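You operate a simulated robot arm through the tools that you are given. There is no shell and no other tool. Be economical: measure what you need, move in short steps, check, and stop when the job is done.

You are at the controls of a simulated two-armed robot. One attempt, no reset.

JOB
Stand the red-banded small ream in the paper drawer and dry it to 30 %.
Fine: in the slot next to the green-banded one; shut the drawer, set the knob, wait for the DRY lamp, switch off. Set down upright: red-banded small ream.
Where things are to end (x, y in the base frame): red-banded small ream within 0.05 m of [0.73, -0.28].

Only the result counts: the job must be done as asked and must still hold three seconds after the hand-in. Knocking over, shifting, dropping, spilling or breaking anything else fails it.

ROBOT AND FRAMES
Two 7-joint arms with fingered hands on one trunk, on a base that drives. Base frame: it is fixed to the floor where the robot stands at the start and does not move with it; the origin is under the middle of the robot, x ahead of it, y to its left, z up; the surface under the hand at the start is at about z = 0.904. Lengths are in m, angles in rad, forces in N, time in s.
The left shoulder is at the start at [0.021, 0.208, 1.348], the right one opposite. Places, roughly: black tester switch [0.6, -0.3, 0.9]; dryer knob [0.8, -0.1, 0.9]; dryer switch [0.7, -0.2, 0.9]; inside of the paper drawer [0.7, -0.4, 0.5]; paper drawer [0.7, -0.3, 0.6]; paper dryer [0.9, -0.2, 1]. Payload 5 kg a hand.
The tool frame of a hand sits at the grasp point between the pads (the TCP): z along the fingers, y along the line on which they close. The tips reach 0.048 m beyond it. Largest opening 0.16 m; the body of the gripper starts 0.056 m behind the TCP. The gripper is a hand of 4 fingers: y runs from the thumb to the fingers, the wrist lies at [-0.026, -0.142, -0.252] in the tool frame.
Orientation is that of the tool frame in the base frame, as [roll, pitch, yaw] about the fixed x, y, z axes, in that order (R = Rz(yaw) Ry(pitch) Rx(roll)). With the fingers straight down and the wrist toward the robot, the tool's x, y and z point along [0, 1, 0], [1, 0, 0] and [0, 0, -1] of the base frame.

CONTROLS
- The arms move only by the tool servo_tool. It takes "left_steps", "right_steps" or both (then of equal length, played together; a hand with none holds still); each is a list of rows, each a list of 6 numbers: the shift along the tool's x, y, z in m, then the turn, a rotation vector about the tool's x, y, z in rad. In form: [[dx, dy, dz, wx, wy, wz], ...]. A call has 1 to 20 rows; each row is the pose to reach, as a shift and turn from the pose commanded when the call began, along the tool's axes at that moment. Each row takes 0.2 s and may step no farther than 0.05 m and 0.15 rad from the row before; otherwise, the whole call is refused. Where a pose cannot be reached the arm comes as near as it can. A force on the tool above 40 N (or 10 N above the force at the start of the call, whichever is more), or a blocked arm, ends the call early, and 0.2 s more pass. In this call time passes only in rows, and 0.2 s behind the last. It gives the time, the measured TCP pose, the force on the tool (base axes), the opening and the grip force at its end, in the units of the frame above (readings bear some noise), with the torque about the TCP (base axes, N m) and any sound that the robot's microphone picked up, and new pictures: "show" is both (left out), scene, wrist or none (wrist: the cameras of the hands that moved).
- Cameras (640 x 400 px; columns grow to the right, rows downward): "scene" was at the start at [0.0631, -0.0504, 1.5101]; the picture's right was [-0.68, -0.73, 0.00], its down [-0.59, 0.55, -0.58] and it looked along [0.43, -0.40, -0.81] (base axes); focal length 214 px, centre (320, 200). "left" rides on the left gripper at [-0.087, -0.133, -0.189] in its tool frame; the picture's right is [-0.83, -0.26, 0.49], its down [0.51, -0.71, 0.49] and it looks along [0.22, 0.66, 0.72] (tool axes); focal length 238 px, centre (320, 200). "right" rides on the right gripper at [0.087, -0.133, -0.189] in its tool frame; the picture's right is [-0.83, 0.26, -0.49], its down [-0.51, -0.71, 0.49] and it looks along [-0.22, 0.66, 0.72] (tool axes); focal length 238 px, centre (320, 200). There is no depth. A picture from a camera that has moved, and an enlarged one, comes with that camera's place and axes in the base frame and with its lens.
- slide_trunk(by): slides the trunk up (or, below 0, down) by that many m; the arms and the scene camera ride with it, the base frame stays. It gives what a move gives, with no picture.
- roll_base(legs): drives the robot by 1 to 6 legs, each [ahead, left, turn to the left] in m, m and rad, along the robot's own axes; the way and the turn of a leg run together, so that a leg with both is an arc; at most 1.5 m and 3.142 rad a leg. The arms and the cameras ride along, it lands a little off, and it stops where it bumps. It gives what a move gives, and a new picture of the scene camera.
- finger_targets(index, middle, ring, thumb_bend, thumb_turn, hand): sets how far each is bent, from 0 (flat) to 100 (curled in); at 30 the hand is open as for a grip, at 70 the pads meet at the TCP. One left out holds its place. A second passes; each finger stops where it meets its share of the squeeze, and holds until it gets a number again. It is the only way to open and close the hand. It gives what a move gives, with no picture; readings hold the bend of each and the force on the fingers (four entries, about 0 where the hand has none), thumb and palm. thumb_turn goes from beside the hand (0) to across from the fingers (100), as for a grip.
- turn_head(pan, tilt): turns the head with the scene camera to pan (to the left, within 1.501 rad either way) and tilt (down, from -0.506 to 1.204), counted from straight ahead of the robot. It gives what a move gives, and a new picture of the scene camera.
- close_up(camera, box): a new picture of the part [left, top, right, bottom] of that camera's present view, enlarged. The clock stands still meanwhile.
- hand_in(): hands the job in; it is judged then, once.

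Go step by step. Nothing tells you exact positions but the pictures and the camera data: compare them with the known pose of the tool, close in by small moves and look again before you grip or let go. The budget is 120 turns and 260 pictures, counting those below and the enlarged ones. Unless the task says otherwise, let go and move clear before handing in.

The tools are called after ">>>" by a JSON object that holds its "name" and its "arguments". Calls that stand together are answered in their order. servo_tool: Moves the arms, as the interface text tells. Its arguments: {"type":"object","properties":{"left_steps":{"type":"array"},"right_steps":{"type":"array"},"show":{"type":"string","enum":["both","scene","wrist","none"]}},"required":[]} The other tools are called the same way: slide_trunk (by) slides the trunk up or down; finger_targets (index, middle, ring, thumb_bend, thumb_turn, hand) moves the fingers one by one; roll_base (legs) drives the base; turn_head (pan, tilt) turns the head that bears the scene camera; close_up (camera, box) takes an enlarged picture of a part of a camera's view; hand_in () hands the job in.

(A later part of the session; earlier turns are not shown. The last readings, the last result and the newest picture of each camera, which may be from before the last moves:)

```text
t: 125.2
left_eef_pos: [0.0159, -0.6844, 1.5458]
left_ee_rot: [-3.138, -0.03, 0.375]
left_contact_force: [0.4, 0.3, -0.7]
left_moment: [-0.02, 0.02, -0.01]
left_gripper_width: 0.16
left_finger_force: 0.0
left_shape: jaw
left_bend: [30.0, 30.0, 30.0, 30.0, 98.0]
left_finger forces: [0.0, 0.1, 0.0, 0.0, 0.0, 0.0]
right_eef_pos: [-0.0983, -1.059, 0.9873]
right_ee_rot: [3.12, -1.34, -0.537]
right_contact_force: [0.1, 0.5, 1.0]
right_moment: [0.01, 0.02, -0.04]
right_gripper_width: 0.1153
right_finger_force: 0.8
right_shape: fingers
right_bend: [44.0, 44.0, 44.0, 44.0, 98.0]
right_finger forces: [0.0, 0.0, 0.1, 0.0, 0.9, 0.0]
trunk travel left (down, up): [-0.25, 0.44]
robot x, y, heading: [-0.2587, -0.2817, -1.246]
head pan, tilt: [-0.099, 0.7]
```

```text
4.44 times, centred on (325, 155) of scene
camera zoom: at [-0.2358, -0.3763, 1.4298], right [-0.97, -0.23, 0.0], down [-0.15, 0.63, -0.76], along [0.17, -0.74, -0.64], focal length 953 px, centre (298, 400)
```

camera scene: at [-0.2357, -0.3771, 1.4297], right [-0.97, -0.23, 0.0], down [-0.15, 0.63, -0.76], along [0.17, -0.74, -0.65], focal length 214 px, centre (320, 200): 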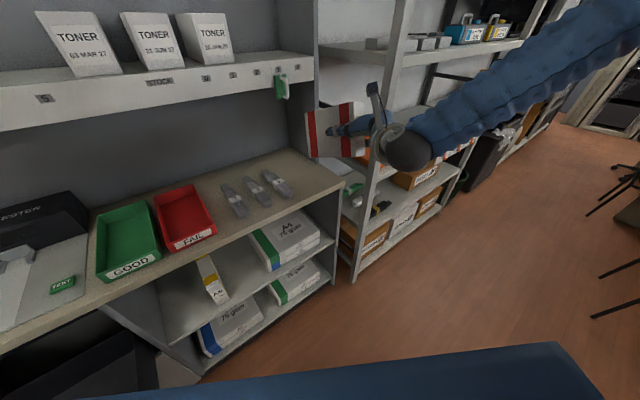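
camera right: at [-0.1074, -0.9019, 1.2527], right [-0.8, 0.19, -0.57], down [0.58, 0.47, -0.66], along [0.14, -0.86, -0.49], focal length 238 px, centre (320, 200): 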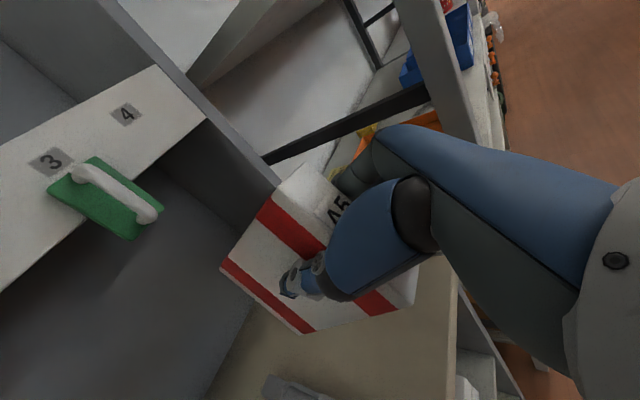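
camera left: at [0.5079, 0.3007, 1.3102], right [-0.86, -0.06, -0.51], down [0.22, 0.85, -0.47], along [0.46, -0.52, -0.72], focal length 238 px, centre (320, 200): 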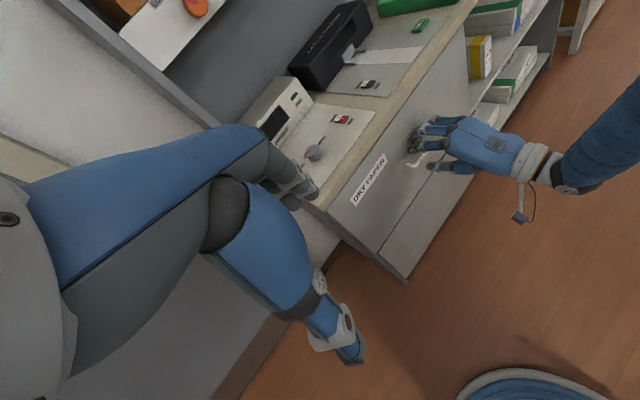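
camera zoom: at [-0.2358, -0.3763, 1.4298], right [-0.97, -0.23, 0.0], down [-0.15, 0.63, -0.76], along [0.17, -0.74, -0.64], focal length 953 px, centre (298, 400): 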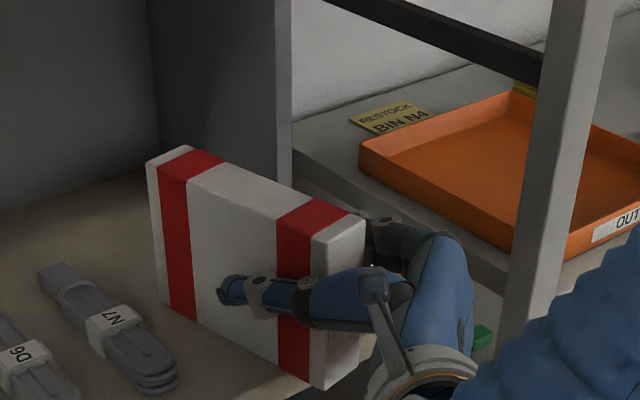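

Released and standing. I'll open the thumb wider and back straight out.

>>> {"name": "finger_targets", "arguments": {"hand": "right", "index": 36, "middle": 36, "ring": 36, "thumb_bend": 36}}

>>> {"name": "servo_tool", "arguments": {"right_steps": [[0, 0, -0.03, 0, 0, 0], [0, 0, -0.07, 0, 0, 0], [0, 0, -0.11, 0, 0, 0], [0, 0, -0.15, 0, 0, 0], [0.02, 0, -0.18, 0, 0, 0]], "show": "wrist"}}

>>> {"name": "close_up", "arguments": {"camera": "scene", "box": [260, 110, 390, 200]}}

```text
t: 126.2
left_eef_pos: [0.0162, -0.6851, 1.5467]
left_ee_rot: [-3.138, -0.031, 0.375]
left_contact_force: [0.3, 0.6, -0.1]
left_moment: [0.0, 0.0, 0.01]
left_gripper_width: 0.1601
left_finger_force: 0.0
left_shape: jaw
left_bend: [30.0, 30.0, 30.0, 30.0, 98.0]
left_finger forces: [0.0, 0.0, 0.1, 0.0, 0.0, 0.1]
right_eef_pos: [-0.0993, -1.0588, 0.9861]
right_ee_rot: [3.131, -1.34, -0.548]
right_contact_force: [0.3, 0.7, -1.3]
right_moment: [0.01, -0.05, -0.02]
right_gripper_width: 0.1465
right_finger_force: 0.0
right_shape: fingers
right_bend: [36.0, 36.0, 36.0, 36.0, 98.0]
right_finger forces: [0.0, 0.0, 0.1, 0.1, 0.0, 0.0]
trunk travel left (down, up): [-0.25, 0.44]
robot x, y, heading: [-0.2519, -0.2822, -1.243]
head pan, tilt: [-0.099, 0.7]
```

```text
t: 127.4
left_eef_pos: [0.0166, -0.6813, 1.5453]
left_ee_rot: [-3.14, -0.032, 0.374]
left_contact_force: [0.0, 0.5, 0.8]
left_moment: [-0.07, -0.03, 0.0]
left_gripper_width: 0.16
left_finger_force: 0.1
left_shape: jaw
left_bend: [30.0, 30.0, 30.0, 30.0, 98.0]
left_finger forces: [0.1, 0.0, 0.0, 0.0, 0.1, 0.1]
right_eef_pos: [-0.2442, -0.9676, 1.0455]
right_ee_rot: [3.134, -1.341, -0.551]
right_contact_force: [-0.7, 0.6, -0.1]
right_moment: [0.01, 0.03, -0.02]
right_gripper_width: 0.1466
right_finger_force: 0.0
right_shape: fingers
right_bend: [36.0, 36.0, 36.0, 36.0, 98.0]
right_finger forces: [0.0, 0.0, 0.1, 0.0, 0.0, 0.0]
trunk travel left (down, up): [-0.25, 0.44]
robot x, y, heading: [-0.2579, -0.2826, -1.247]
head pan, tilt: [-0.099, 0.7]
camera right: at [-0.3127, -0.768, 1.1735], right [-0.7, 0.13, -0.7], down [0.68, 0.41, -0.61], along [0.21, -0.9, -0.37], focal length 238 px, centre (320, 200)
```

right: 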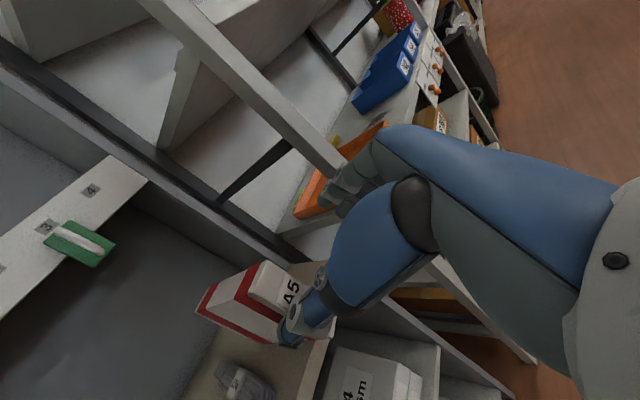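

```text
4.44 times, centred on (325, 155) of scene
camera zoom: at [-0.2363, -0.3752, 1.43], right [-0.97, -0.23, 0.0], down [-0.15, 0.63, -0.77], along [0.17, -0.75, -0.64], focal length 953 px, centre (298, 400)
```

zoom: 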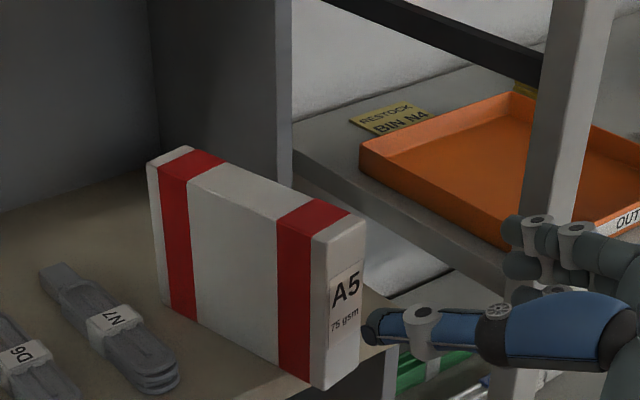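

The ream stands at centre (-0.035, -1.08) with yaw ≈ -0.51. I'll rotate the hand back to near vertical and raise it in front of the ream.

>>> {"name": "servo_tool", "arguments": {"right_steps": [[0.013, 0, -0.003, 0, -0.136, 0], [0.026, 0, -0.006, 0, -0.272, 0], [0.039, 0, -0.009, 0, -0.408, 0], [0.052, 0, -0.012, 0, -0.544, 0], [0.065, 0, -0.015, 0, -0.68, 0], [0.078, 0, -0.018, 0, -0.816, 0], [0.091, 0, -0.021, 0, -0.952, 0], [0.104, 0, -0.024, 0, -1.088, 0], [0.117, 0, -0.027, 0, -1.22, 0]], "show": "none"}}

>>> {"name": "finger_targets", "arguments": {"hand": "right", "index": 44, "middle": 44, "ring": 44, "thumb_bend": 44}}

>>> {"name": "close_up", "arguments": {"camera": "right", "box": [0, 100, 400, 350]}}

```text
t: 129.4
left_eef_pos: [0.0159, -0.6839, 1.5448]
left_ee_rot: [-3.138, -0.028, 0.375]
left_contact_force: [-0.2, -0.8, 0.3]
left_moment: [-0.03, 0.09, -0.03]
left_gripper_width: 0.1601
left_finger_force: 0.1
left_shape: jaw
left_bend: [30.0, 30.0, 30.0, 30.0, 98.0]
left_finger forces: [0.0, 0.0, 0.1, 0.1, 0.1, 0.0]
right_eef_pos: [-0.2419, -0.9693, 1.168]
right_ee_rot: [3.139, -0.116, -0.558]
right_contact_force: [-0.4, -0.8, -0.4]
right_moment: [0.0, 0.02, 0.0]
right_gripper_width: 0.1465
right_finger_force: 0.0
right_shape: fingers
right_bend: [36.0, 36.0, 36.0, 36.0, 98.0]
right_finger forces: [0.1, 0.1, 0.0, 0.0, 0.0, 0.0]
trunk travel left (down, up): [-0.25, 0.44]
robot x, y, heading: [-0.26, -0.2819, -1.246]
head pan, tilt: [-0.099, 0.7]
```

```text
t: 130.4
left_eef_pos: [0.0169, -0.6843, 1.5465]
left_ee_rot: [-3.139, -0.031, 0.375]
left_contact_force: [-0.2, 0.3, 0.4]
left_moment: [-0.01, -0.01, -0.03]
left_gripper_width: 0.16
left_finger_force: 0.0
left_shape: jaw
left_bend: [30.0, 30.0, 30.0, 30.0, 98.0]
left_finger forces: [0.0, 0.0, 0.2, 0.0, 0.1, 0.1]
right_eef_pos: [-0.2423, -0.97, 1.168]
right_ee_rot: [3.138, -0.12, -0.558]
right_contact_force: [-0.1, -0.2, -0.2]
right_moment: [-0.02, 0.01, 0.0]
right_gripper_width: 0.1157
right_finger_force: 0.0
right_shape: fingers
right_bend: [44.0, 44.0, 44.0, 44.0, 97.0]
right_finger forces: [0.1, 0.0, 0.0, 0.0, 0.1, 0.1]
trunk travel left (down, up): [-0.25, 0.44]
robot x, y, heading: [-0.2585, -0.2808, -1.248]
head pan, tilt: [-0.099, 0.7]
```

```text
1.60 times, centred on (200, 225) of right
camera zoom: at [-0.117, -0.8895, 1.365], right [-0.89, 0.25, 0.38], down [0.0, 0.83, -0.55], along [-0.46, -0.49, -0.74], focal length 381 px, centre (512, 160)
```

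zoom: 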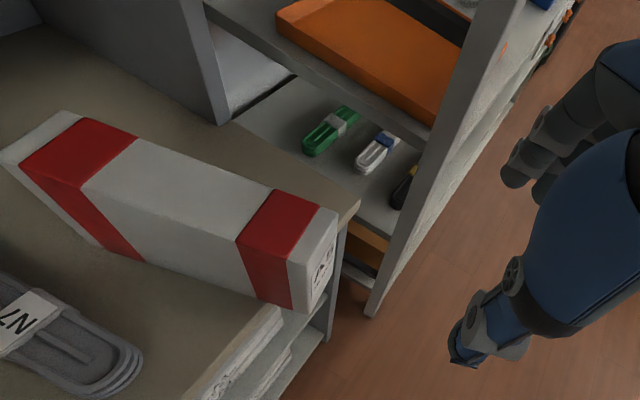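

Both views agree: the ream centre is (-0.033, -1.075), yaw -0.49. I'll approach over it at low height, leaning back slightly.

>>> {"name": "servo_tool", "arguments": {"right_steps": [[0.037, -0.0036, 0.014, 0, 0.03, -0.011], [0.075, -0.0072, 0.0285, 0, 0.06, -0.023], [0.112, -0.011, 0.043, 0, 0.09, -0.034], [0.149, -0.0145, 0.057, 0, 0.12, -0.045], [0.187, -0.018, 0.071, 0, 0.15, -0.057], [0.2243, -0.0217, 0.0856, 0, 0.18, -0.068]], "show": "wrist"}}

>>> {"name": "close_up", "arguments": {"camera": "scene", "box": [250, 60, 410, 200]}}

```text
t: 131.8
left_eef_pos: [0.017, -0.6848, 1.545]
left_ee_rot: [-3.138, -0.03, 0.375]
left_contact_force: [1.1, -0.6, 0.0]
left_moment: [0.11, 0.11, -0.06]
left_gripper_width: 0.16
left_finger_force: 0.1
left_shape: jaw
left_bend: [30.0, 30.0, 30.0, 30.0, 98.0]
left_finger forces: [0.0, 0.1, 0.1, 0.0, 0.1, 0.1]
right_eef_pos: [-0.0325, -1.0759, 1.106]
right_ee_rot: [3.123, -0.297, -0.488]
right_contact_force: [1.1, -1.3, -0.3]
right_moment: [0.08, 0.05, 0.03]
right_gripper_width: 0.1156
right_finger_force: 0.0
right_shape: fingers
right_bend: [44.0, 44.0, 44.0, 44.0, 97.0]
right_finger forces: [0.0, 0.0, 0.0, 0.0, 0.0, 0.0]
trunk travel left (down, up): [-0.25, 0.44]
robot x, y, heading: [-0.2563, -0.2821, -1.247]
head pan, tilt: [-0.099, 0.7]
camera right: at [0.0563, -0.9687, 1.3105], right [-0.95, 0.22, 0.23], down [0.03, 0.78, -0.63], along [-0.31, -0.59, -0.74], focal length 238 px, centre (320, 200)
```

right: 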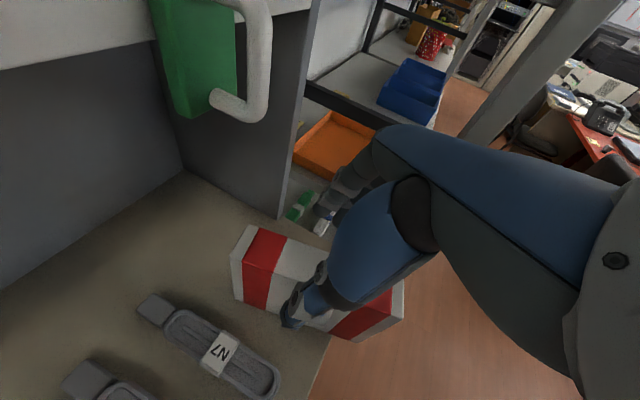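

```text
2.86 times, centred on (330, 130) of scene
camera zoom: at [-0.2345, -0.3775, 1.4297], right [-0.97, -0.23, 0.0], down [-0.15, 0.63, -0.76], along [0.17, -0.74, -0.65], focal length 613 px, centre (291, 400)
```

zoom: 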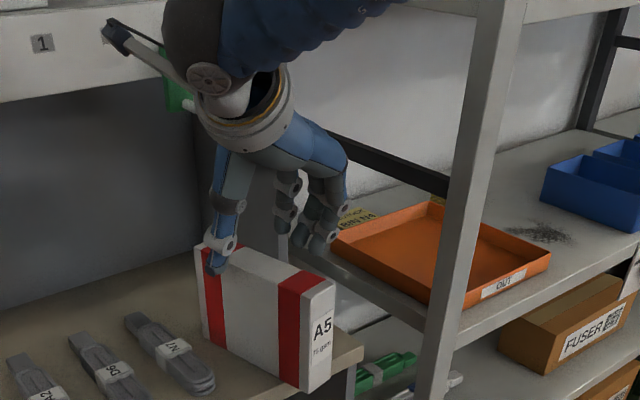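

Positioned over the ream's centre. I'll descend and grip.

>>> {"name": "servo_tool", "arguments": {"right_steps": [[-0.0055, 0, 0.0178, 0, 0, 0], [-0.011, 0, 0.0355, 0, 0, 0], [-0.0165, 0, 0.053, 0, 0, 0], [-0.0213, 0, 0.0688, 0, 0, 0]], "show": "none"}}

>>> {"name": "close_up", "arguments": {"camera": "scene", "box": [270, 90, 400, 200]}}

>>> {"name": "close_up", "arguments": {"camera": "right", "box": [160, 140, 460, 360]}}

```text
t: 132.8
left_eef_pos: [0.0164, -0.6842, 1.5453]
left_ee_rot: [-3.139, -0.031, 0.375]
left_contact_force: [0.6, 0.2, -0.5]
left_moment: [0.01, 0.02, -0.03]
left_gripper_width: 0.16
left_finger_force: 0.1
left_shape: jaw
left_bend: [30.0, 30.0, 30.0, 30.0, 98.0]
left_finger forces: [0.0, 0.0, 0.1, 0.0, 0.0, 0.1]
right_eef_pos: [-0.035, -1.0752, 1.0353]
right_ee_rot: [3.125, -0.296, -0.485]
right_contact_force: [0.0, -0.5, 0.4]
right_moment: [0.06, 0.04, 0.02]
right_gripper_width: 0.1161
right_finger_force: 0.0
right_shape: fingers
right_bend: [44.0, 44.0, 44.0, 44.0, 97.0]
right_finger forces: [0.0, 0.0, 0.0, 0.0, 0.0, 0.0]
trunk travel left (down, up): [-0.25, 0.44]
robot x, y, heading: [-0.2581, -0.2832, -1.243]
head pan, tilt: [-0.099, 0.7]
```

```text
3.64 times, centred on (335, 145) of scene
camera zoom: at [-0.2356, -0.3771, 1.4297], right [-0.97, -0.23, 0.0], down [-0.15, 0.63, -0.76], along [0.17, -0.74, -0.64], focal length 780 px, centre (266, 400)
```

zoom: 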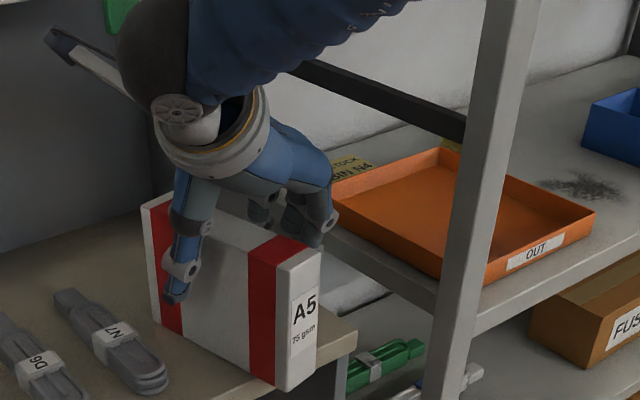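

```text
1.82 times, centred on (310, 250) of right
camera zoom: at [0.0548, -0.9682, 1.2393], right [-0.95, 0.22, 0.22], down [0.03, 0.78, -0.63], along [-0.31, -0.59, -0.74], focal length 433 px, centre (338, 109)
```

zoom: 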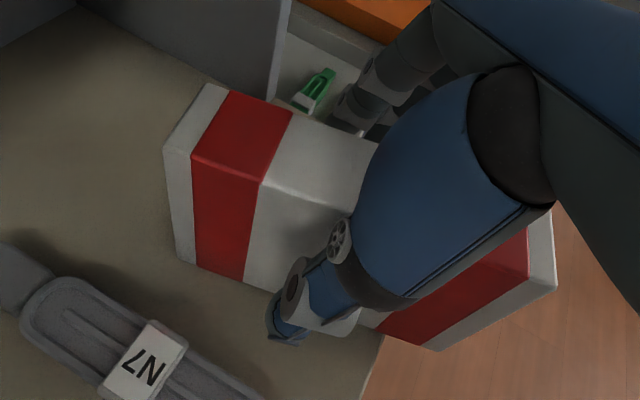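

>>> {"name": "finger_targets", "arguments": {"hand": "right", "index": 85, "middle": 85, "ring": 85, "thumb_bend": 85}}

>>> {"name": "servo_tool", "arguments": {"right_steps": [[0.0059, 0, -0.0191, 0, 0, 0], [0.0118, 0, -0.0382, 0, 0, 0]], "show": "none"}}

>>> {"name": "close_up", "arguments": {"camera": "scene", "box": [270, 90, 400, 200]}}

>>> {"name": "close_up", "arguments": {"camera": "right", "box": [160, 140, 460, 360]}}

```text
t: 133.8
left_eef_pos: [0.0166, -0.6847, 1.5443]
left_ee_rot: [-3.137, -0.031, 0.375]
left_contact_force: [-0.5, 0.8, -0.1]
left_moment: [-0.02, 0.05, 0.0]
left_gripper_width: 0.1601
left_finger_force: 0.1
left_shape: jaw
left_bend: [30.0, 30.0, 30.0, 30.0, 98.0]
left_finger forces: [0.0, 0.0, 0.0, 0.0, 0.1, 0.1]
right_eef_pos: [-0.035, -1.0769, 1.035]
right_ee_rot: [3.124, -0.296, -0.486]
right_contact_force: [-0.6, 0.7, -0.7]
right_moment: [-0.11, 0.04, 0.06]
right_gripper_width: 0.0553
right_finger_force: 26.4
right_shape: fingers
right_bend: [61.0, 64.0, 67.0, 59.0, 95.0]
right_finger forces: [12.6, 7.1, 6.6, 0.0, 26.5, 0.0]
trunk travel left (down, up): [-0.25, 0.44]
robot x, y, heading: [-0.2527, -0.2797, -1.244]
head pan, tilt: [-0.099, 0.7]
```

```text
t: 134.4
left_eef_pos: [0.0151, -0.6843, 1.544]
left_ee_rot: [-3.137, -0.031, 0.376]
left_contact_force: [0.3, -0.5, 0.6]
left_moment: [-0.01, 0.0, 0.02]
left_gripper_width: 0.16
left_finger_force: 0.0
left_shape: jaw
left_bend: [30.0, 30.0, 30.0, 30.0, 98.0]
left_finger forces: [0.1, 0.2, 0.1, 0.0, 0.0, 0.0]
right_eef_pos: [-0.0332, -1.0761, 1.0756]
right_ee_rot: [3.123, -0.298, -0.485]
right_contact_force: [-0.3, 1.0, -12.9]
right_moment: [-0.09, 0.07, 0.01]
right_gripper_width: 0.0554
right_finger_force: 25.2
right_shape: fingers
right_bend: [61.0, 64.0, 68.0, 59.0, 95.0]
right_finger forces: [12.5, 6.7, 6.2, 0.2, 25.3, 0.0]
trunk travel left (down, up): [-0.25, 0.44]
robot x, y, heading: [-0.2569, -0.2862, -1.242]
head pan, tilt: [-0.099, 0.7]
```

```text
3.64 times, centred on (335, 145) of scene
camera zoom: at [-0.2356, -0.377, 1.4298], right [-0.97, -0.23, 0.0], down [-0.15, 0.63, -0.76], along [0.17, -0.74, -0.64], focal length 780 px, centre (266, 400)
```

zoom: 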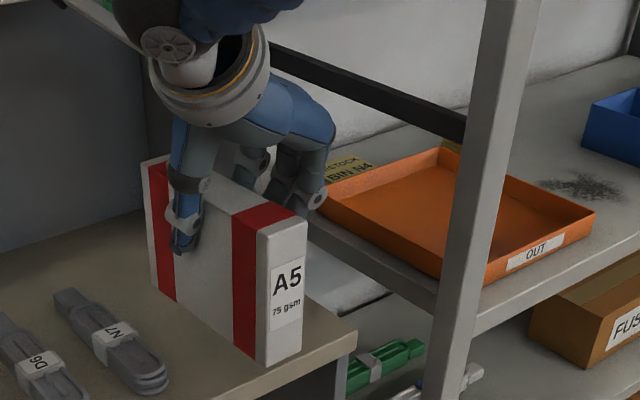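

```text
1.82 times, centred on (310, 250) of right
camera zoom: at [0.0551, -0.9687, 1.28], right [-0.95, 0.22, 0.22], down [0.03, 0.78, -0.63], along [-0.31, -0.59, -0.74], focal length 433 px, centre (338, 109)
```

zoom: 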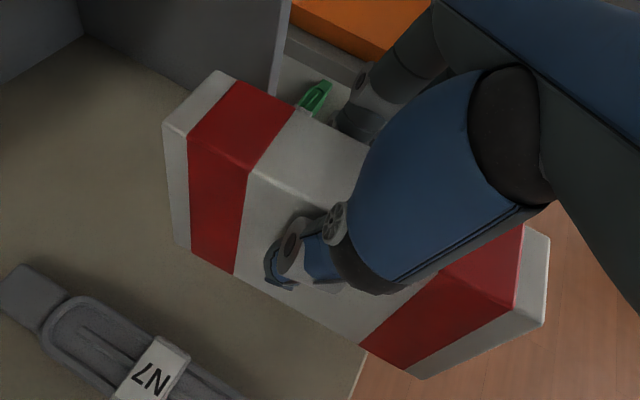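

It's held level with almost no torque; the ream's yaw is ≈ -0.65, which matches the slot. I'll back out from the shelf and raise it.

>>> {"name": "servo_tool", "arguments": {"right_steps": [[-0.045, 0, -0.014, 0, 0, 0], [-0.09, 0, -0.028, 0, 0, 0], [-0.13, 0, -0.045, 0, 0, 0], [-0.155, 0, -0.08, 0, 0, 0], [-0.165, 0, -0.12, 0, 0, 0], [-0.168, 0, -0.136, 0, 0, 0]], "show": "none"}}

>>> {"name": "roll_base", "arguments": {"legs": [[-0.095, -0.06, 0], [-0.303, 0.477, 0], [-0.303, 0.477, 0]]}}

```text
t: 135.8
left_eef_pos: [0.0161, -0.6842, 1.5456]
left_ee_rot: [-3.138, -0.033, 0.376]
left_contact_force: [-0.2, -0.1, -0.4]
left_moment: [0.01, -0.04, -0.01]
left_gripper_width: 0.1598
left_finger_force: 0.2
left_shape: jaw
left_bend: [30.0, 30.0, 30.0, 30.0, 98.0]
left_finger forces: [0.0, 0.0, 0.0, 0.0, 0.0, 0.0]
right_eef_pos: [-0.2098, -0.979, 1.1581]
right_ee_rot: [3.122, -0.299, -0.483]
right_contact_force: [-0.9, -0.2, -12.4]
right_moment: [-0.08, 0.09, -0.02]
right_gripper_width: 0.0553
right_finger_force: 24.5
right_shape: fingers
right_bend: [61.0, 64.0, 68.0, 59.0, 95.0]
right_finger forces: [12.1, 6.5, 6.1, 0.1, 24.5, 0.0]
trunk travel left (down, up): [-0.25, 0.44]
robot x, y, heading: [-0.2601, -0.2812, -1.244]
head pan, tilt: [-0.099, 0.7]
```

```text
t: 142.6
left_eef_pos: [0.6317, 0.2541, 1.5455]
left_ee_rot: [-3.139, -0.032, 0.37]
left_contact_force: [0.0, -0.4, 0.0]
left_moment: [-0.03, 0.03, -0.01]
left_gripper_width: 0.1603
left_finger_force: 0.0
left_shape: jaw
left_bend: [30.0, 30.0, 30.0, 30.0, 98.0]
left_finger forces: [0.0, 0.0, 0.0, 0.1, 0.0, 0.1]
right_eef_pos: [0.4051, -0.0391, 1.158]
right_ee_rot: [3.125, -0.299, -0.491]
right_contact_force: [-0.1, 0.5, -11.5]
right_moment: [-0.06, 0.16, 0.0]
right_gripper_width: 0.0554
right_finger_force: 24.6
right_shape: fingers
right_bend: [61.0, 64.0, 68.0, 59.0, 95.0]
right_finger forces: [12.3, 6.6, 5.9, 0.0, 24.5, 0.0]
trunk travel left (down, up): [-0.25, 0.44]
robot x, y, heading: [0.3578, 0.6551, -1.246]
head pan, tilt: [-0.099, 0.7]
camera scene: at [0.3809, 0.5623, 1.4298], right [-0.98, -0.22, 0.0], down [-0.14, 0.63, -0.76], along [0.17, -0.75, -0.64], focal length 214 px, centre (320, 200)
```

scene: 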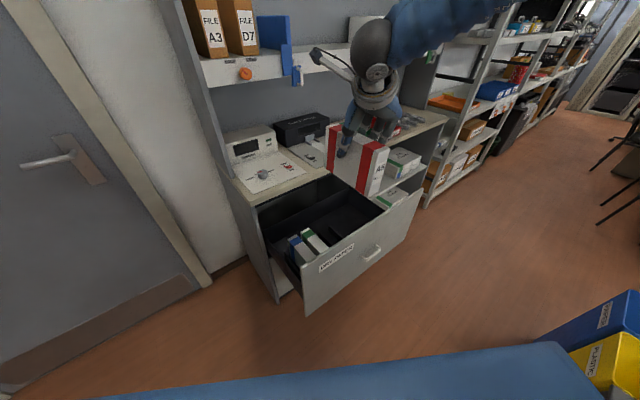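

Back at the drawer. I'll re-measure the drawer and the ream from here.

>>> {"name": "turn_head", "arguments": {"pan": 0.1, "tilt": 0.95}}

>>> {"name": "close_up", "arguments": {"camera": "scene", "box": [290, 100, 450, 220]}}

>>> {"name": "close_up", "arguments": {"camera": "left", "box": [240, 100, 640, 350]}}

>>> {"name": "close_up", "arguments": {"camera": "right", "box": [80, 140, 460, 400]}}

```text
t: 143.4
left_eef_pos: [0.6295, 0.2526, 1.5445]
left_ee_rot: [-3.138, -0.03, 0.37]
left_contact_force: [0.5, -0.2, -0.3]
left_moment: [0.0, 0.03, -0.01]
left_gripper_width: 0.1599
left_finger_force: 0.0
left_shape: jaw
left_bend: [30.0, 30.0, 30.0, 30.0, 98.0]
left_finger forces: [0.0, 0.0, 0.1, 0.0, 0.0, 0.0]
right_eef_pos: [0.4036, -0.041, 1.1575]
right_ee_rot: [3.123, -0.297, -0.489]
right_contact_force: [0.4, -0.1, -12.0]
right_moment: [-0.1, 0.11, 0.03]
right_gripper_width: 0.0555
right_finger_force: 23.9
right_shape: fingers
right_bend: [61.0, 64.0, 68.0, 59.0, 95.0]
right_finger forces: [12.4, 6.5, 6.0, 0.1, 24.3, 0.1]
trunk travel left (down, up): [-0.25, 0.44]
robot x, y, heading: [0.3559, 0.6561, -1.25]
head pan, tilt: [0.099, 0.949]
camera scene: at [0.3914, 0.5781, 1.41], right [-0.91, -0.41, 0.0], down [-0.33, 0.74, -0.58], along [0.24, -0.53, -0.81], focal length 214 px, centre (320, 200)
```

scene: 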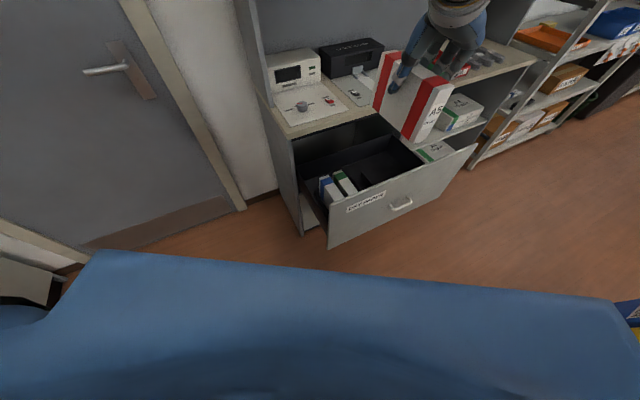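

```text
3.33 times, centred on (370, 160) of scene
camera zoom: at [0.3914, 0.5781, 1.41], right [-0.91, -0.41, 0.0], down [-0.33, 0.74, -0.58], along [0.24, -0.53, -0.81], focal length 715 px, centre (153, 333)
```

zoom: 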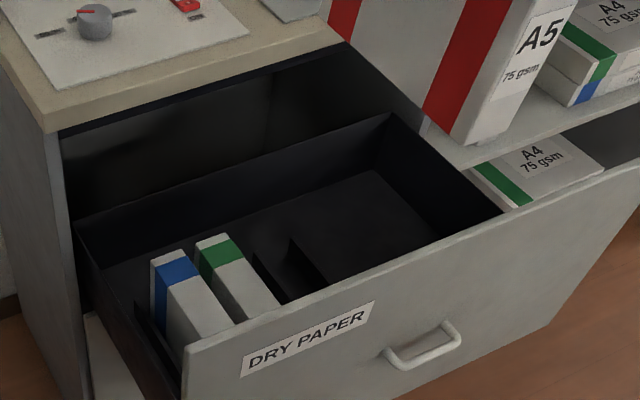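

```text
1.60 times, centred on (440, 225) of left
camera zoom: at [0.4958, 0.343, 1.7311], right [-0.86, -0.05, -0.51], down [0.23, 0.85, -0.47], along [0.46, -0.52, -0.72], focal length 381 px, centre (128, 160)
```

zoom: 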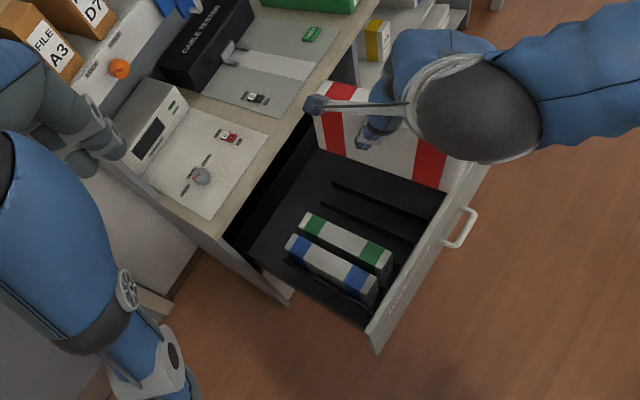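

```text
1.54 times, centred on (270, 270) of right
camera zoom: at [0.494, 0.066, 1.361], right [-0.95, 0.22, 0.22], down [0.03, 0.78, -0.63], along [-0.32, -0.59, -0.74], focal length 367 px, centre (397, 92)
```

zoom: 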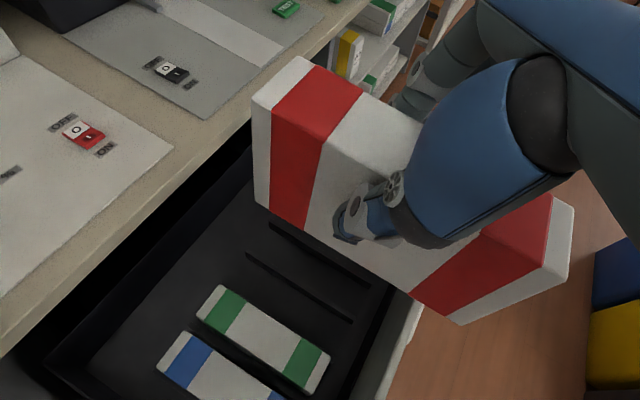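

The ream is upright at yaw ≈ -0.687, and the slot target is centre (0.473, -0.059). I'll move horizontally to it first, high enough to stay above the panel.

>>> {"name": "servo_tool", "arguments": {"right_steps": [[0.022, -0.001, 0.0065, 0.0015, 0, -0.005], [0.044, -0.003, 0.0135, 0.003, 0, -0.01], [0.064, -0.0043, 0.0198, 0.0045, 0, -0.0143]], "show": "none"}}

>>> {"name": "slide_trunk", "arguments": {"by": -0.1}}

>>> {"name": "close_up", "arguments": {"camera": "right", "box": [80, 140, 460, 400]}}

>>> {"name": "close_up", "arguments": {"camera": "scene", "box": [290, 60, 470, 200]}}

>>> {"name": "close_up", "arguments": {"camera": "left", "box": [290, 100, 610, 300]}}

```text
t: 144.2
left_eef_pos: [0.6312, 0.2523, 1.5447]
left_ee_rot: [-3.138, -0.029, 0.369]
left_contact_force: [0.6, -0.3, -0.3]
left_moment: [0.04, 0.09, -0.03]
left_gripper_width: 0.16
left_finger_force: 0.0
left_shape: jaw
left_bend: [30.0, 30.0, 30.0, 30.0, 98.0]
left_finger forces: [0.0, 0.0, 0.1, 0.1, 0.0, 0.0]
right_eef_pos: [0.4661, -0.0684, 1.1556]
right_ee_rot: [3.124, -0.296, -0.477]
right_contact_force: [0.0, -0.4, -12.2]
right_moment: [-0.04, 0.15, -0.02]
right_gripper_width: 0.0556
right_finger_force: 23.9
right_shape: fingers
right_bend: [61.0, 64.0, 68.0, 59.0, 95.0]
right_finger forces: [12.3, 6.5, 5.7, 0.0, 24.2, 0.1]
trunk travel left (down, up): [-0.25, 0.44]
robot x, y, heading: [0.36, 0.6594, -1.253]
head pan, tilt: [0.099, 0.949]
```

```text
t: 145.5
left_eef_pos: [0.6302, 0.2531, 1.4453]
left_ee_rot: [-3.138, -0.031, 0.369]
left_contact_force: [-0.4, 0.4, 0.7]
left_moment: [0.03, 0.0, 0.03]
left_gripper_width: 0.16
left_finger_force: 0.1
left_shape: jaw
left_bend: [30.0, 30.0, 30.0, 30.0, 98.0]
left_finger forces: [0.0, 0.0, 0.0, 0.0, 0.1, 0.0]
right_eef_pos: [0.466, -0.0687, 1.0559]
right_ee_rot: [3.123, -0.299, -0.475]
right_contact_force: [0.1, -0.2, -11.3]
right_moment: [-0.08, 0.1, -0.01]
right_gripper_width: 0.0553
right_finger_force: 24.2
right_shape: fingers
right_bend: [61.0, 64.0, 68.0, 59.0, 95.0]
right_finger forces: [12.2, 6.5, 5.8, 0.0, 24.2, 0.1]
trunk travel left (down, up): [-0.15, 0.54]
robot x, y, heading: [0.3595, 0.6553, -1.249]
head pan, tilt: [0.099, 0.949]
```

```text
1.54 times, centred on (270, 270) of right
camera zoom: at [0.5545, 0.0391, 1.2605], right [-0.95, 0.21, 0.22], down [0.02, 0.78, -0.63], along [-0.31, -0.59, -0.74], focal length 367 px, centre (397, 92)
```

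zoom: 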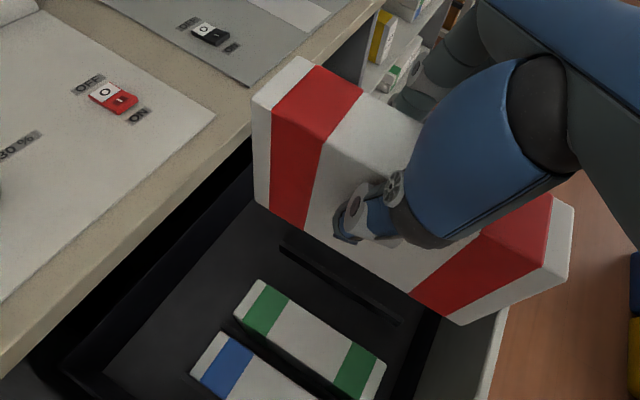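

```text
2.86 times, centred on (380, 130) of scene
camera zoom: at [0.3917, 0.5787, 1.3102], right [-0.91, -0.41, 0.0], down [-0.33, 0.74, -0.58], along [0.24, -0.53, -0.81], focal length 613 px, centre (149, 400)
```

zoom: 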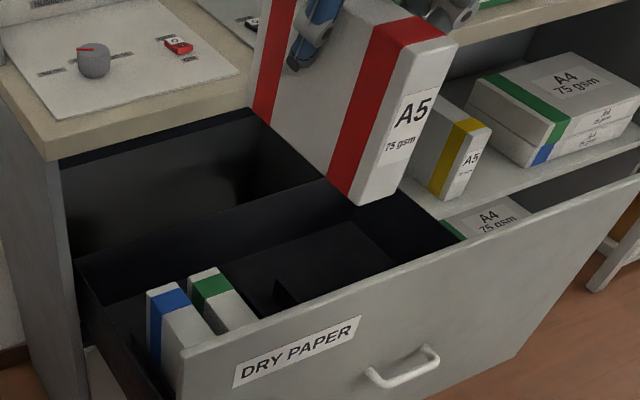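

```text
2.00 times, centred on (450, 200) of left
camera zoom: at [0.496, 0.3437, 1.6315], right [-0.86, -0.05, -0.51], down [0.23, 0.85, -0.47], along [0.46, -0.52, -0.72], focal length 477 px, centre (60, 200)
```

zoom: 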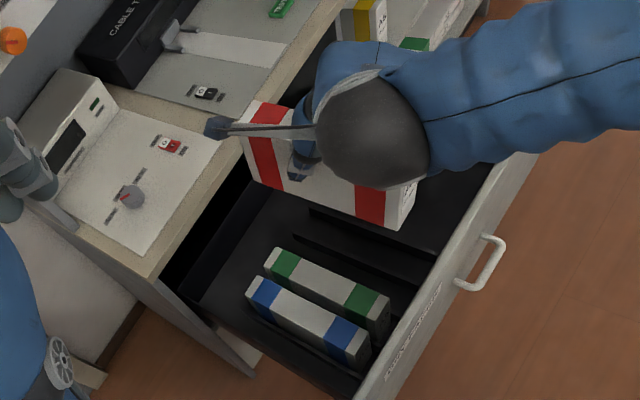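

Everything lines up: the ream's left face is at d = -0.274 and the slot spans -0.283 to -0.214. I'll lower the trunk to bring it into the drawer.

>>> {"name": "slide_trunk", "arguments": {"by": -0.14}}

>>> {"name": "close_up", "arguments": {"camera": "right", "box": [80, 140, 460, 400]}}

>>> {"name": "close_up", "arguments": {"camera": "scene", "box": [290, 60, 470, 200]}}

```text
t: 147.2
left_eef_pos: [0.6304, 0.2538, 1.3067]
left_ee_rot: [-3.138, -0.032, 0.371]
left_contact_force: [0.3, 0.0, 0.6]
left_moment: [-0.01, 0.0, -0.01]
left_gripper_width: 0.1599
left_finger_force: 0.1
left_shape: jaw
left_bend: [30.0, 30.0, 30.0, 30.0, 98.0]
left_finger forces: [0.0, 0.0, 0.1, 0.0, 0.0, 0.0]
right_eef_pos: [0.4668, -0.0697, 0.9168]
right_ee_rot: [3.124, -0.299, -0.476]
right_contact_force: [0.0, 0.7, -10.8]
right_moment: [-0.09, 0.11, -0.02]
right_gripper_width: 0.0556
right_finger_force: 24.5
right_shape: fingers
right_bend: [61.0, 64.0, 68.0, 59.0, 95.0]
right_finger forces: [12.1, 6.5, 5.8, 0.1, 24.2, 0.0]
trunk travel left (down, up): [-0.01, 0.68]
robot x, y, heading: [0.3575, 0.656, -1.244]
head pan, tilt: [0.099, 0.949]
```

```text
1.54 times, centred on (270, 270) of right
camera zoom: at [0.5544, 0.0393, 1.1204], right [-0.95, 0.21, 0.22], down [0.02, 0.78, -0.63], along [-0.31, -0.59, -0.74], focal length 367 px, centre (397, 92)
```

zoom: 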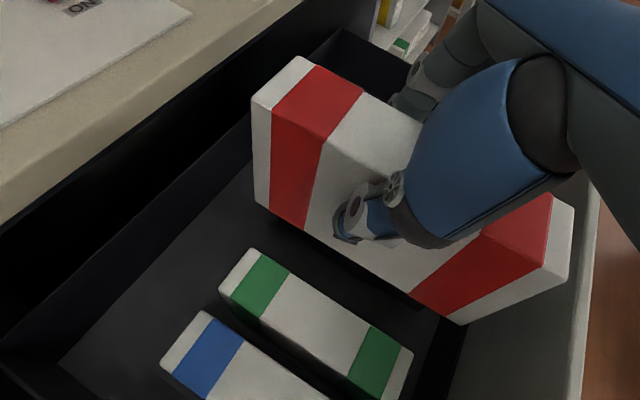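

```text
2.86 times, centred on (380, 130) of scene
camera zoom: at [0.3916, 0.5788, 1.1702], right [-0.91, -0.41, 0.0], down [-0.33, 0.74, -0.58], along [0.24, -0.53, -0.81], focal length 613 px, centre (149, 400)
```

zoom: 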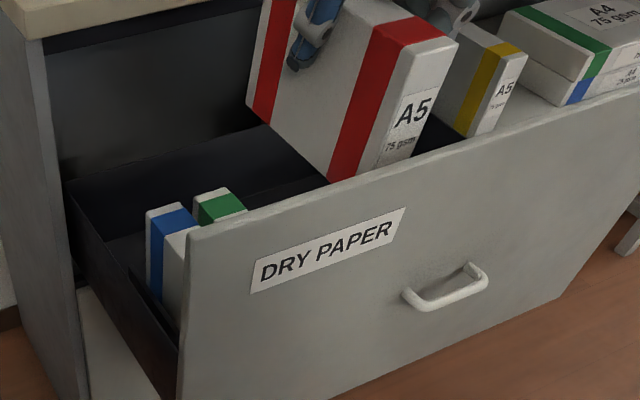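

The ream is inside the drawer outline, clear all round. I'll lower it further by servo.

>>> {"name": "servo_tool", "arguments": {"right_steps": [[-0.009, 0, 0.0287, 0, 0, 0], [-0.018, 0, 0.0573, 0, 0, 0], [-0.0266, 0, 0.086, 0, 0, 0], [-0.0355, 0, 0.1146, 0, 0, 0]], "show": "none"}}

>>> {"name": "close_up", "arguments": {"camera": "right", "box": [80, 140, 460, 400]}}

>>> {"name": "close_up", "arguments": {"camera": "left", "box": [290, 60, 610, 260]}}

```text
t: 148.2
left_eef_pos: [0.6308, 0.2541, 1.3051]
left_ee_rot: [-3.135, -0.031, 0.369]
left_contact_force: [0.4, -1.0, -1.1]
left_moment: [0.06, 0.02, 0.0]
left_gripper_width: 0.1601
left_finger_force: 0.1
left_shape: jaw
left_bend: [30.0, 30.0, 30.0, 30.0, 98.0]
left_finger forces: [0.0, 0.0, 0.1, 0.0, 0.0, 0.0]
right_eef_pos: [0.4639, -0.0719, 0.795]
right_ee_rot: [3.123, -0.299, -0.476]
right_contact_force: [1.3, -1.5, -11.1]
right_moment: [-0.03, 0.13, -0.01]
right_gripper_width: 0.0552
right_finger_force: 24.2
right_shape: fingers
right_bend: [61.0, 64.0, 68.0, 59.0, 95.0]
right_finger forces: [12.4, 6.6, 5.7, 0.0, 24.0, 0.1]
trunk travel left (down, up): [-0.01, 0.68]
robot x, y, heading: [0.3606, 0.6581, -1.246]
head pan, tilt: [0.099, 0.949]
```

```text
1.54 times, centred on (270, 270) of right
camera zoom: at [0.5524, 0.0361, 0.9996], right [-0.95, 0.21, 0.22], down [0.02, 0.78, -0.63], along [-0.31, -0.59, -0.74], focal length 367 px, centre (397, 92)
```

zoom: 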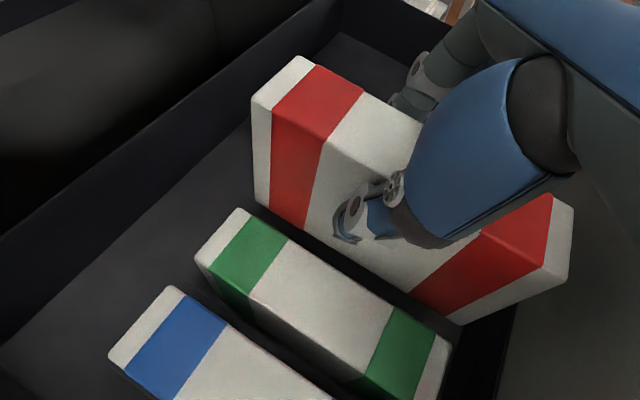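

```text
2.00 times, centred on (450, 160) of left
camera zoom: at [0.4963, 0.3428, 1.4908], right [-0.86, -0.05, -0.51], down [0.23, 0.85, -0.47], along [0.46, -0.52, -0.72], focal length 477 px, centre (60, 280)
```

zoom: 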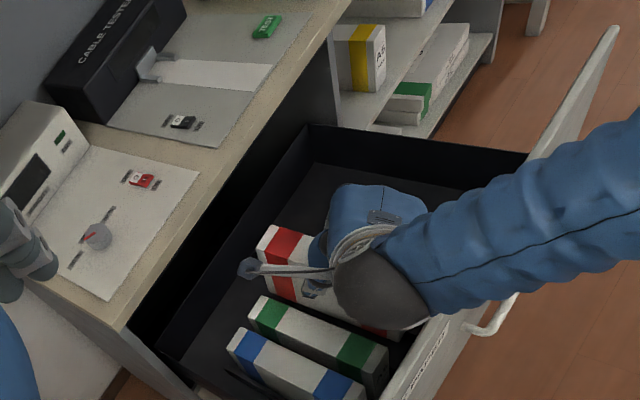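

Well aligned. I'll lower another 7 cm and check the thumb's clearance to the green ream.

>>> {"name": "servo_tool", "arguments": {"right_steps": [[-0.007, 0, 0.0225, 0, 0, 0], [-0.014, 0, 0.045, 0, 0, 0], [-0.0207, 0, 0.0669, 0, 0, 0]], "show": "none"}}

>>> {"name": "close_up", "arguments": {"camera": "right", "box": [80, 140, 460, 400]}}

>>> {"name": "close_up", "arguments": {"camera": "left", "box": [370, 120, 570, 260]}}

```text
t: 149.0
left_eef_pos: [0.6313, 0.2519, 1.3036]
left_ee_rot: [-3.136, -0.031, 0.369]
left_contact_force: [0.5, 0.0, 0.2]
left_moment: [0.05, 0.01, 0.04]
left_gripper_width: 0.1601
left_finger_force: 0.0
left_shape: jaw
left_bend: [30.0, 30.0, 30.0, 30.0, 98.0]
left_finger forces: [0.1, 0.1, 0.1, 0.0, 0.0, 0.1]
right_eef_pos: [0.4622, -0.0733, 0.727]
right_ee_rot: [3.122, -0.298, -0.477]
right_contact_force: [0.5, -1.3, -10.7]
right_moment: [-0.06, 0.12, 0.0]
right_gripper_width: 0.0558
right_finger_force: 24.2
right_shape: fingers
right_bend: [61.0, 64.0, 68.0, 59.0, 95.0]
right_finger forces: [12.4, 6.6, 5.7, 0.1, 23.9, 0.0]
trunk travel left (down, up): [-0.01, 0.68]
robot x, y, heading: [0.3575, 0.6531, -1.248]
head pan, tilt: [0.099, 0.949]
```

```text
1.54 times, centred on (270, 270) of right
camera zoom: at [0.5507, 0.0356, 0.93], right [-0.95, 0.21, 0.22], down [0.02, 0.78, -0.63], along [-0.31, -0.59, -0.74], focal length 367 px, centre (397, 92)
```

zoom: 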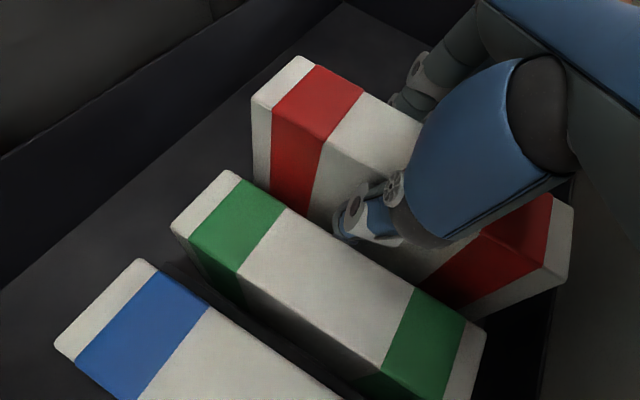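

```text
2.86 times, centred on (470, 190) of left
camera zoom: at [0.4964, 0.3424, 1.4906], right [-0.86, -0.05, -0.51], down [0.23, 0.85, -0.47], along [0.46, -0.52, -0.72], focal length 681 px, centre (-109, 229)
```

zoom: 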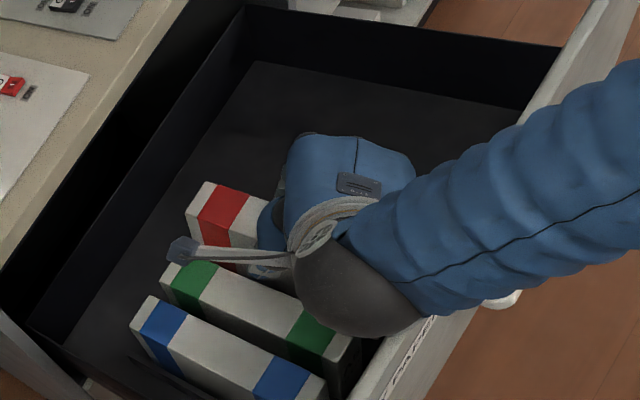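

A 5 mm rightward drift crept in. I'll correct it, then lower to the floor.

>>> {"name": "servo_tool", "arguments": {"right_steps": [[0, -0.006, 0, 0, 0, 0], [-0.0044, -0.0063, 0.0143, 0, 0, 0], [-0.0089, -0.0066, 0.0287, 0, 0, 0], [-0.0118, -0.0068, 0.0382, 0, 0, 0]], "show": "none"}}

>>> {"name": "close_up", "arguments": {"camera": "right", "box": [80, 140, 460, 400]}}

```text
t: 149.7
left_eef_pos: [0.6303, 0.2546, 1.3053]
left_ee_rot: [-3.139, -0.03, 0.37]
left_contact_force: [-0.1, -1.4, -0.1]
left_moment: [0.14, 0.04, -0.03]
left_gripper_width: 0.16
left_finger_force: 0.1
left_shape: jaw
left_bend: [30.0, 30.0, 30.0, 30.0, 98.0]
left_finger forces: [0.0, 0.1, 0.0, 0.0, 0.0, 0.1]
right_eef_pos: [0.4748, -0.0722, 0.7215]
right_ee_rot: [3.111, -0.323, -0.473]
right_contact_force: [5.8, 1.5, 20.2]
right_moment: [1.72, 0.19, -0.61]
right_gripper_width: 0.0556
right_finger_force: 38.6
right_shape: fingers
right_bend: [61.0, 65.0, 69.0, 61.0, 94.0]
right_finger forces: [12.6, 6.5, 3.9, 0.0, 54.6, 0.0]
trunk travel left (down, up): [-0.01, 0.68]
robot x, y, heading: [0.357, 0.6558, -1.253]
head pan, tilt: [0.099, 0.949]
stopped in row 3 (right hand): the force on the tool passed its limit at 62 N (the readings are from after the stop); the commanded pose is now the measured one
```

```text
1.54 times, centred on (270, 270) of right
camera zoom: at [0.5596, 0.0398, 0.9242], right [-0.95, 0.21, 0.21], down [0.03, 0.76, -0.64], along [-0.3, -0.61, -0.74], focal length 367 px, centre (397, 92)
```

zoom: 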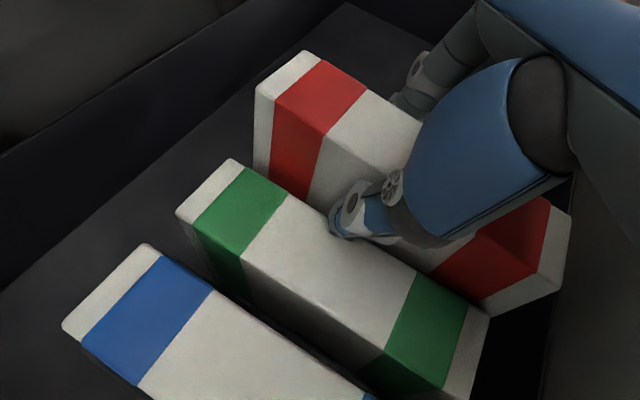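

The thumb touched the green ream's top edge. I'll back up a little, shift slightly right, and check that green is unmoved.

>>> {"name": "servo_tool", "arguments": {"right_steps": [[0.0033, 0.001, -0.0095, 0, 0, 0], [0.0066, 0.004, -0.019, 0.006, -0.012, 0], [0.0066, 0.009, -0.019, 0.012, -0.024, 0]], "show": "none"}}

>>> {"name": "close_up", "arguments": {"camera": "right", "box": [80, 140, 460, 400]}}

>>> {"name": "close_up", "arguments": {"camera": "scene", "box": [290, 40, 450, 160]}}

```text
t: 150.5
left_eef_pos: [0.6296, 0.2529, 1.3048]
left_ee_rot: [-3.137, -0.03, 0.369]
left_contact_force: [0.0, -0.3, -0.4]
left_moment: [0.0, 0.01, -0.04]
left_gripper_width: 0.16
left_finger_force: 0.1
left_shape: jaw
left_bend: [30.0, 30.0, 30.0, 30.0, 98.0]
left_finger forces: [0.0, 0.0, 0.0, 0.0, 0.0, 0.0]
right_eef_pos: [0.467, -0.08, 0.736]
right_ee_rot: [3.128, -0.289, -0.476]
right_contact_force: [-1.0, -0.1, -12.4]
right_moment: [-0.11, 0.16, 0.02]
right_gripper_width: 0.0553
right_finger_force: 25.1
right_shape: fingers
right_bend: [61.0, 65.0, 69.0, 60.0, 94.0]
right_finger forces: [12.7, 7.5, 5.4, 0.0, 24.9, 0.0]
trunk travel left (down, up): [-0.01, 0.68]
robot x, y, heading: [0.3607, 0.6529, -1.248]
head pan, tilt: [0.099, 0.949]
```

```text
1.54 times, centred on (270, 270) of right
camera zoom: at [0.557, 0.0273, 0.9409], right [-0.95, 0.21, 0.23], down [0.02, 0.78, -0.62], along [-0.31, -0.59, -0.75], focal length 367 px, centre (397, 92)
```

zoom: 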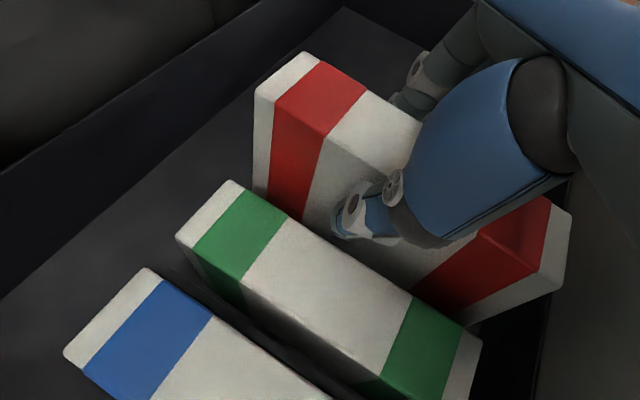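

```text
3.33 times, centred on (370, 100) of scene
camera zoom: at [0.3916, 0.5783, 1.1699], right [-0.91, -0.41, 0.0], down [-0.33, 0.74, -0.58], along [0.24, -0.53, -0.81], focal length 715 px, centre (153, 533)
```

zoom: 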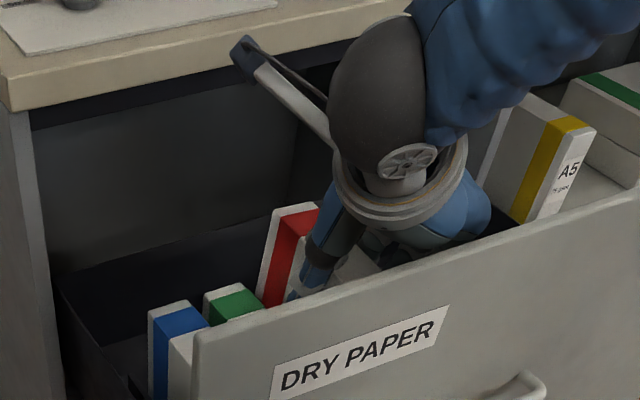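

Green is still upright in its slot. I'll fine-tune yaw and position by a few millimetres, then lower slightly to put the ream's bottom between the dividers.

>>> {"name": "servo_tool", "arguments": {"right_steps": [[-0.007, -0.0042, -0.002, 0.0128, 0, -0.0431], [-0.0092, -0.0043, 0.0057, 0.0128, 0, -0.0431], [-0.0115, -0.0044, 0.0134, 0.0128, 0, -0.0431], [-0.0138, -0.0045, 0.021, 0.0128, 0, -0.0431]], "show": "none"}}

>>> {"name": "close_up", "arguments": {"camera": "right", "box": [80, 140, 460, 400]}}

```text
t: 151.5
left_eef_pos: [0.6312, 0.2527, 1.3047]
left_ee_rot: [-3.14, -0.031, 0.37]
left_contact_force: [-0.2, -0.2, -0.6]
left_moment: [0.04, -0.01, 0.0]
left_gripper_width: 0.1599
left_finger_force: 0.1
left_shape: jaw
left_bend: [30.0, 30.0, 30.0, 30.0, 98.0]
left_finger forces: [0.0, 0.0, 0.0, 0.1, 0.1, 0.0]
right_eef_pos: [0.4622, -0.0718, 0.7124]
right_ee_rot: [3.128, -0.287, -0.432]
right_contact_force: [-0.9, 0.8, -13.0]
right_moment: [-0.07, 0.15, -0.05]
right_gripper_width: 0.0555
right_finger_force: 27.4
right_shape: fingers
right_bend: [60.0, 64.0, 69.0, 60.0, 94.0]
right_finger forces: [13.1, 7.8, 5.5, 0.1, 28.4, 0.0]
trunk travel left (down, up): [-0.01, 0.68]
robot x, y, heading: [0.3589, 0.6542, -1.256]
head pan, tilt: [0.099, 0.949]
```

```text
1.54 times, centred on (270, 270) of right
camera zoom: at [0.5467, 0.0385, 0.9163], right [-0.96, 0.16, 0.23], down [-0.02, 0.78, -0.62], along [-0.28, -0.6, -0.75], focal length 367 px, centre (397, 92)
```

zoom: 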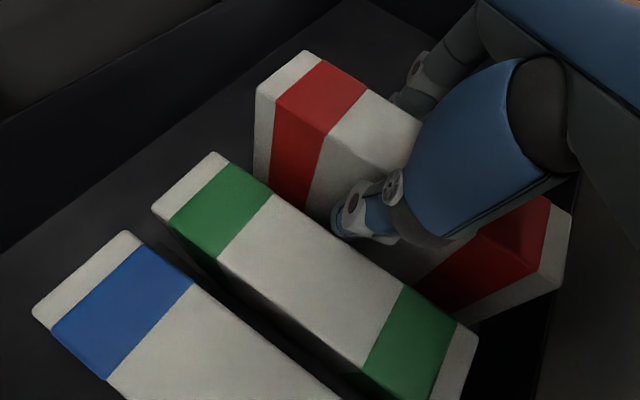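

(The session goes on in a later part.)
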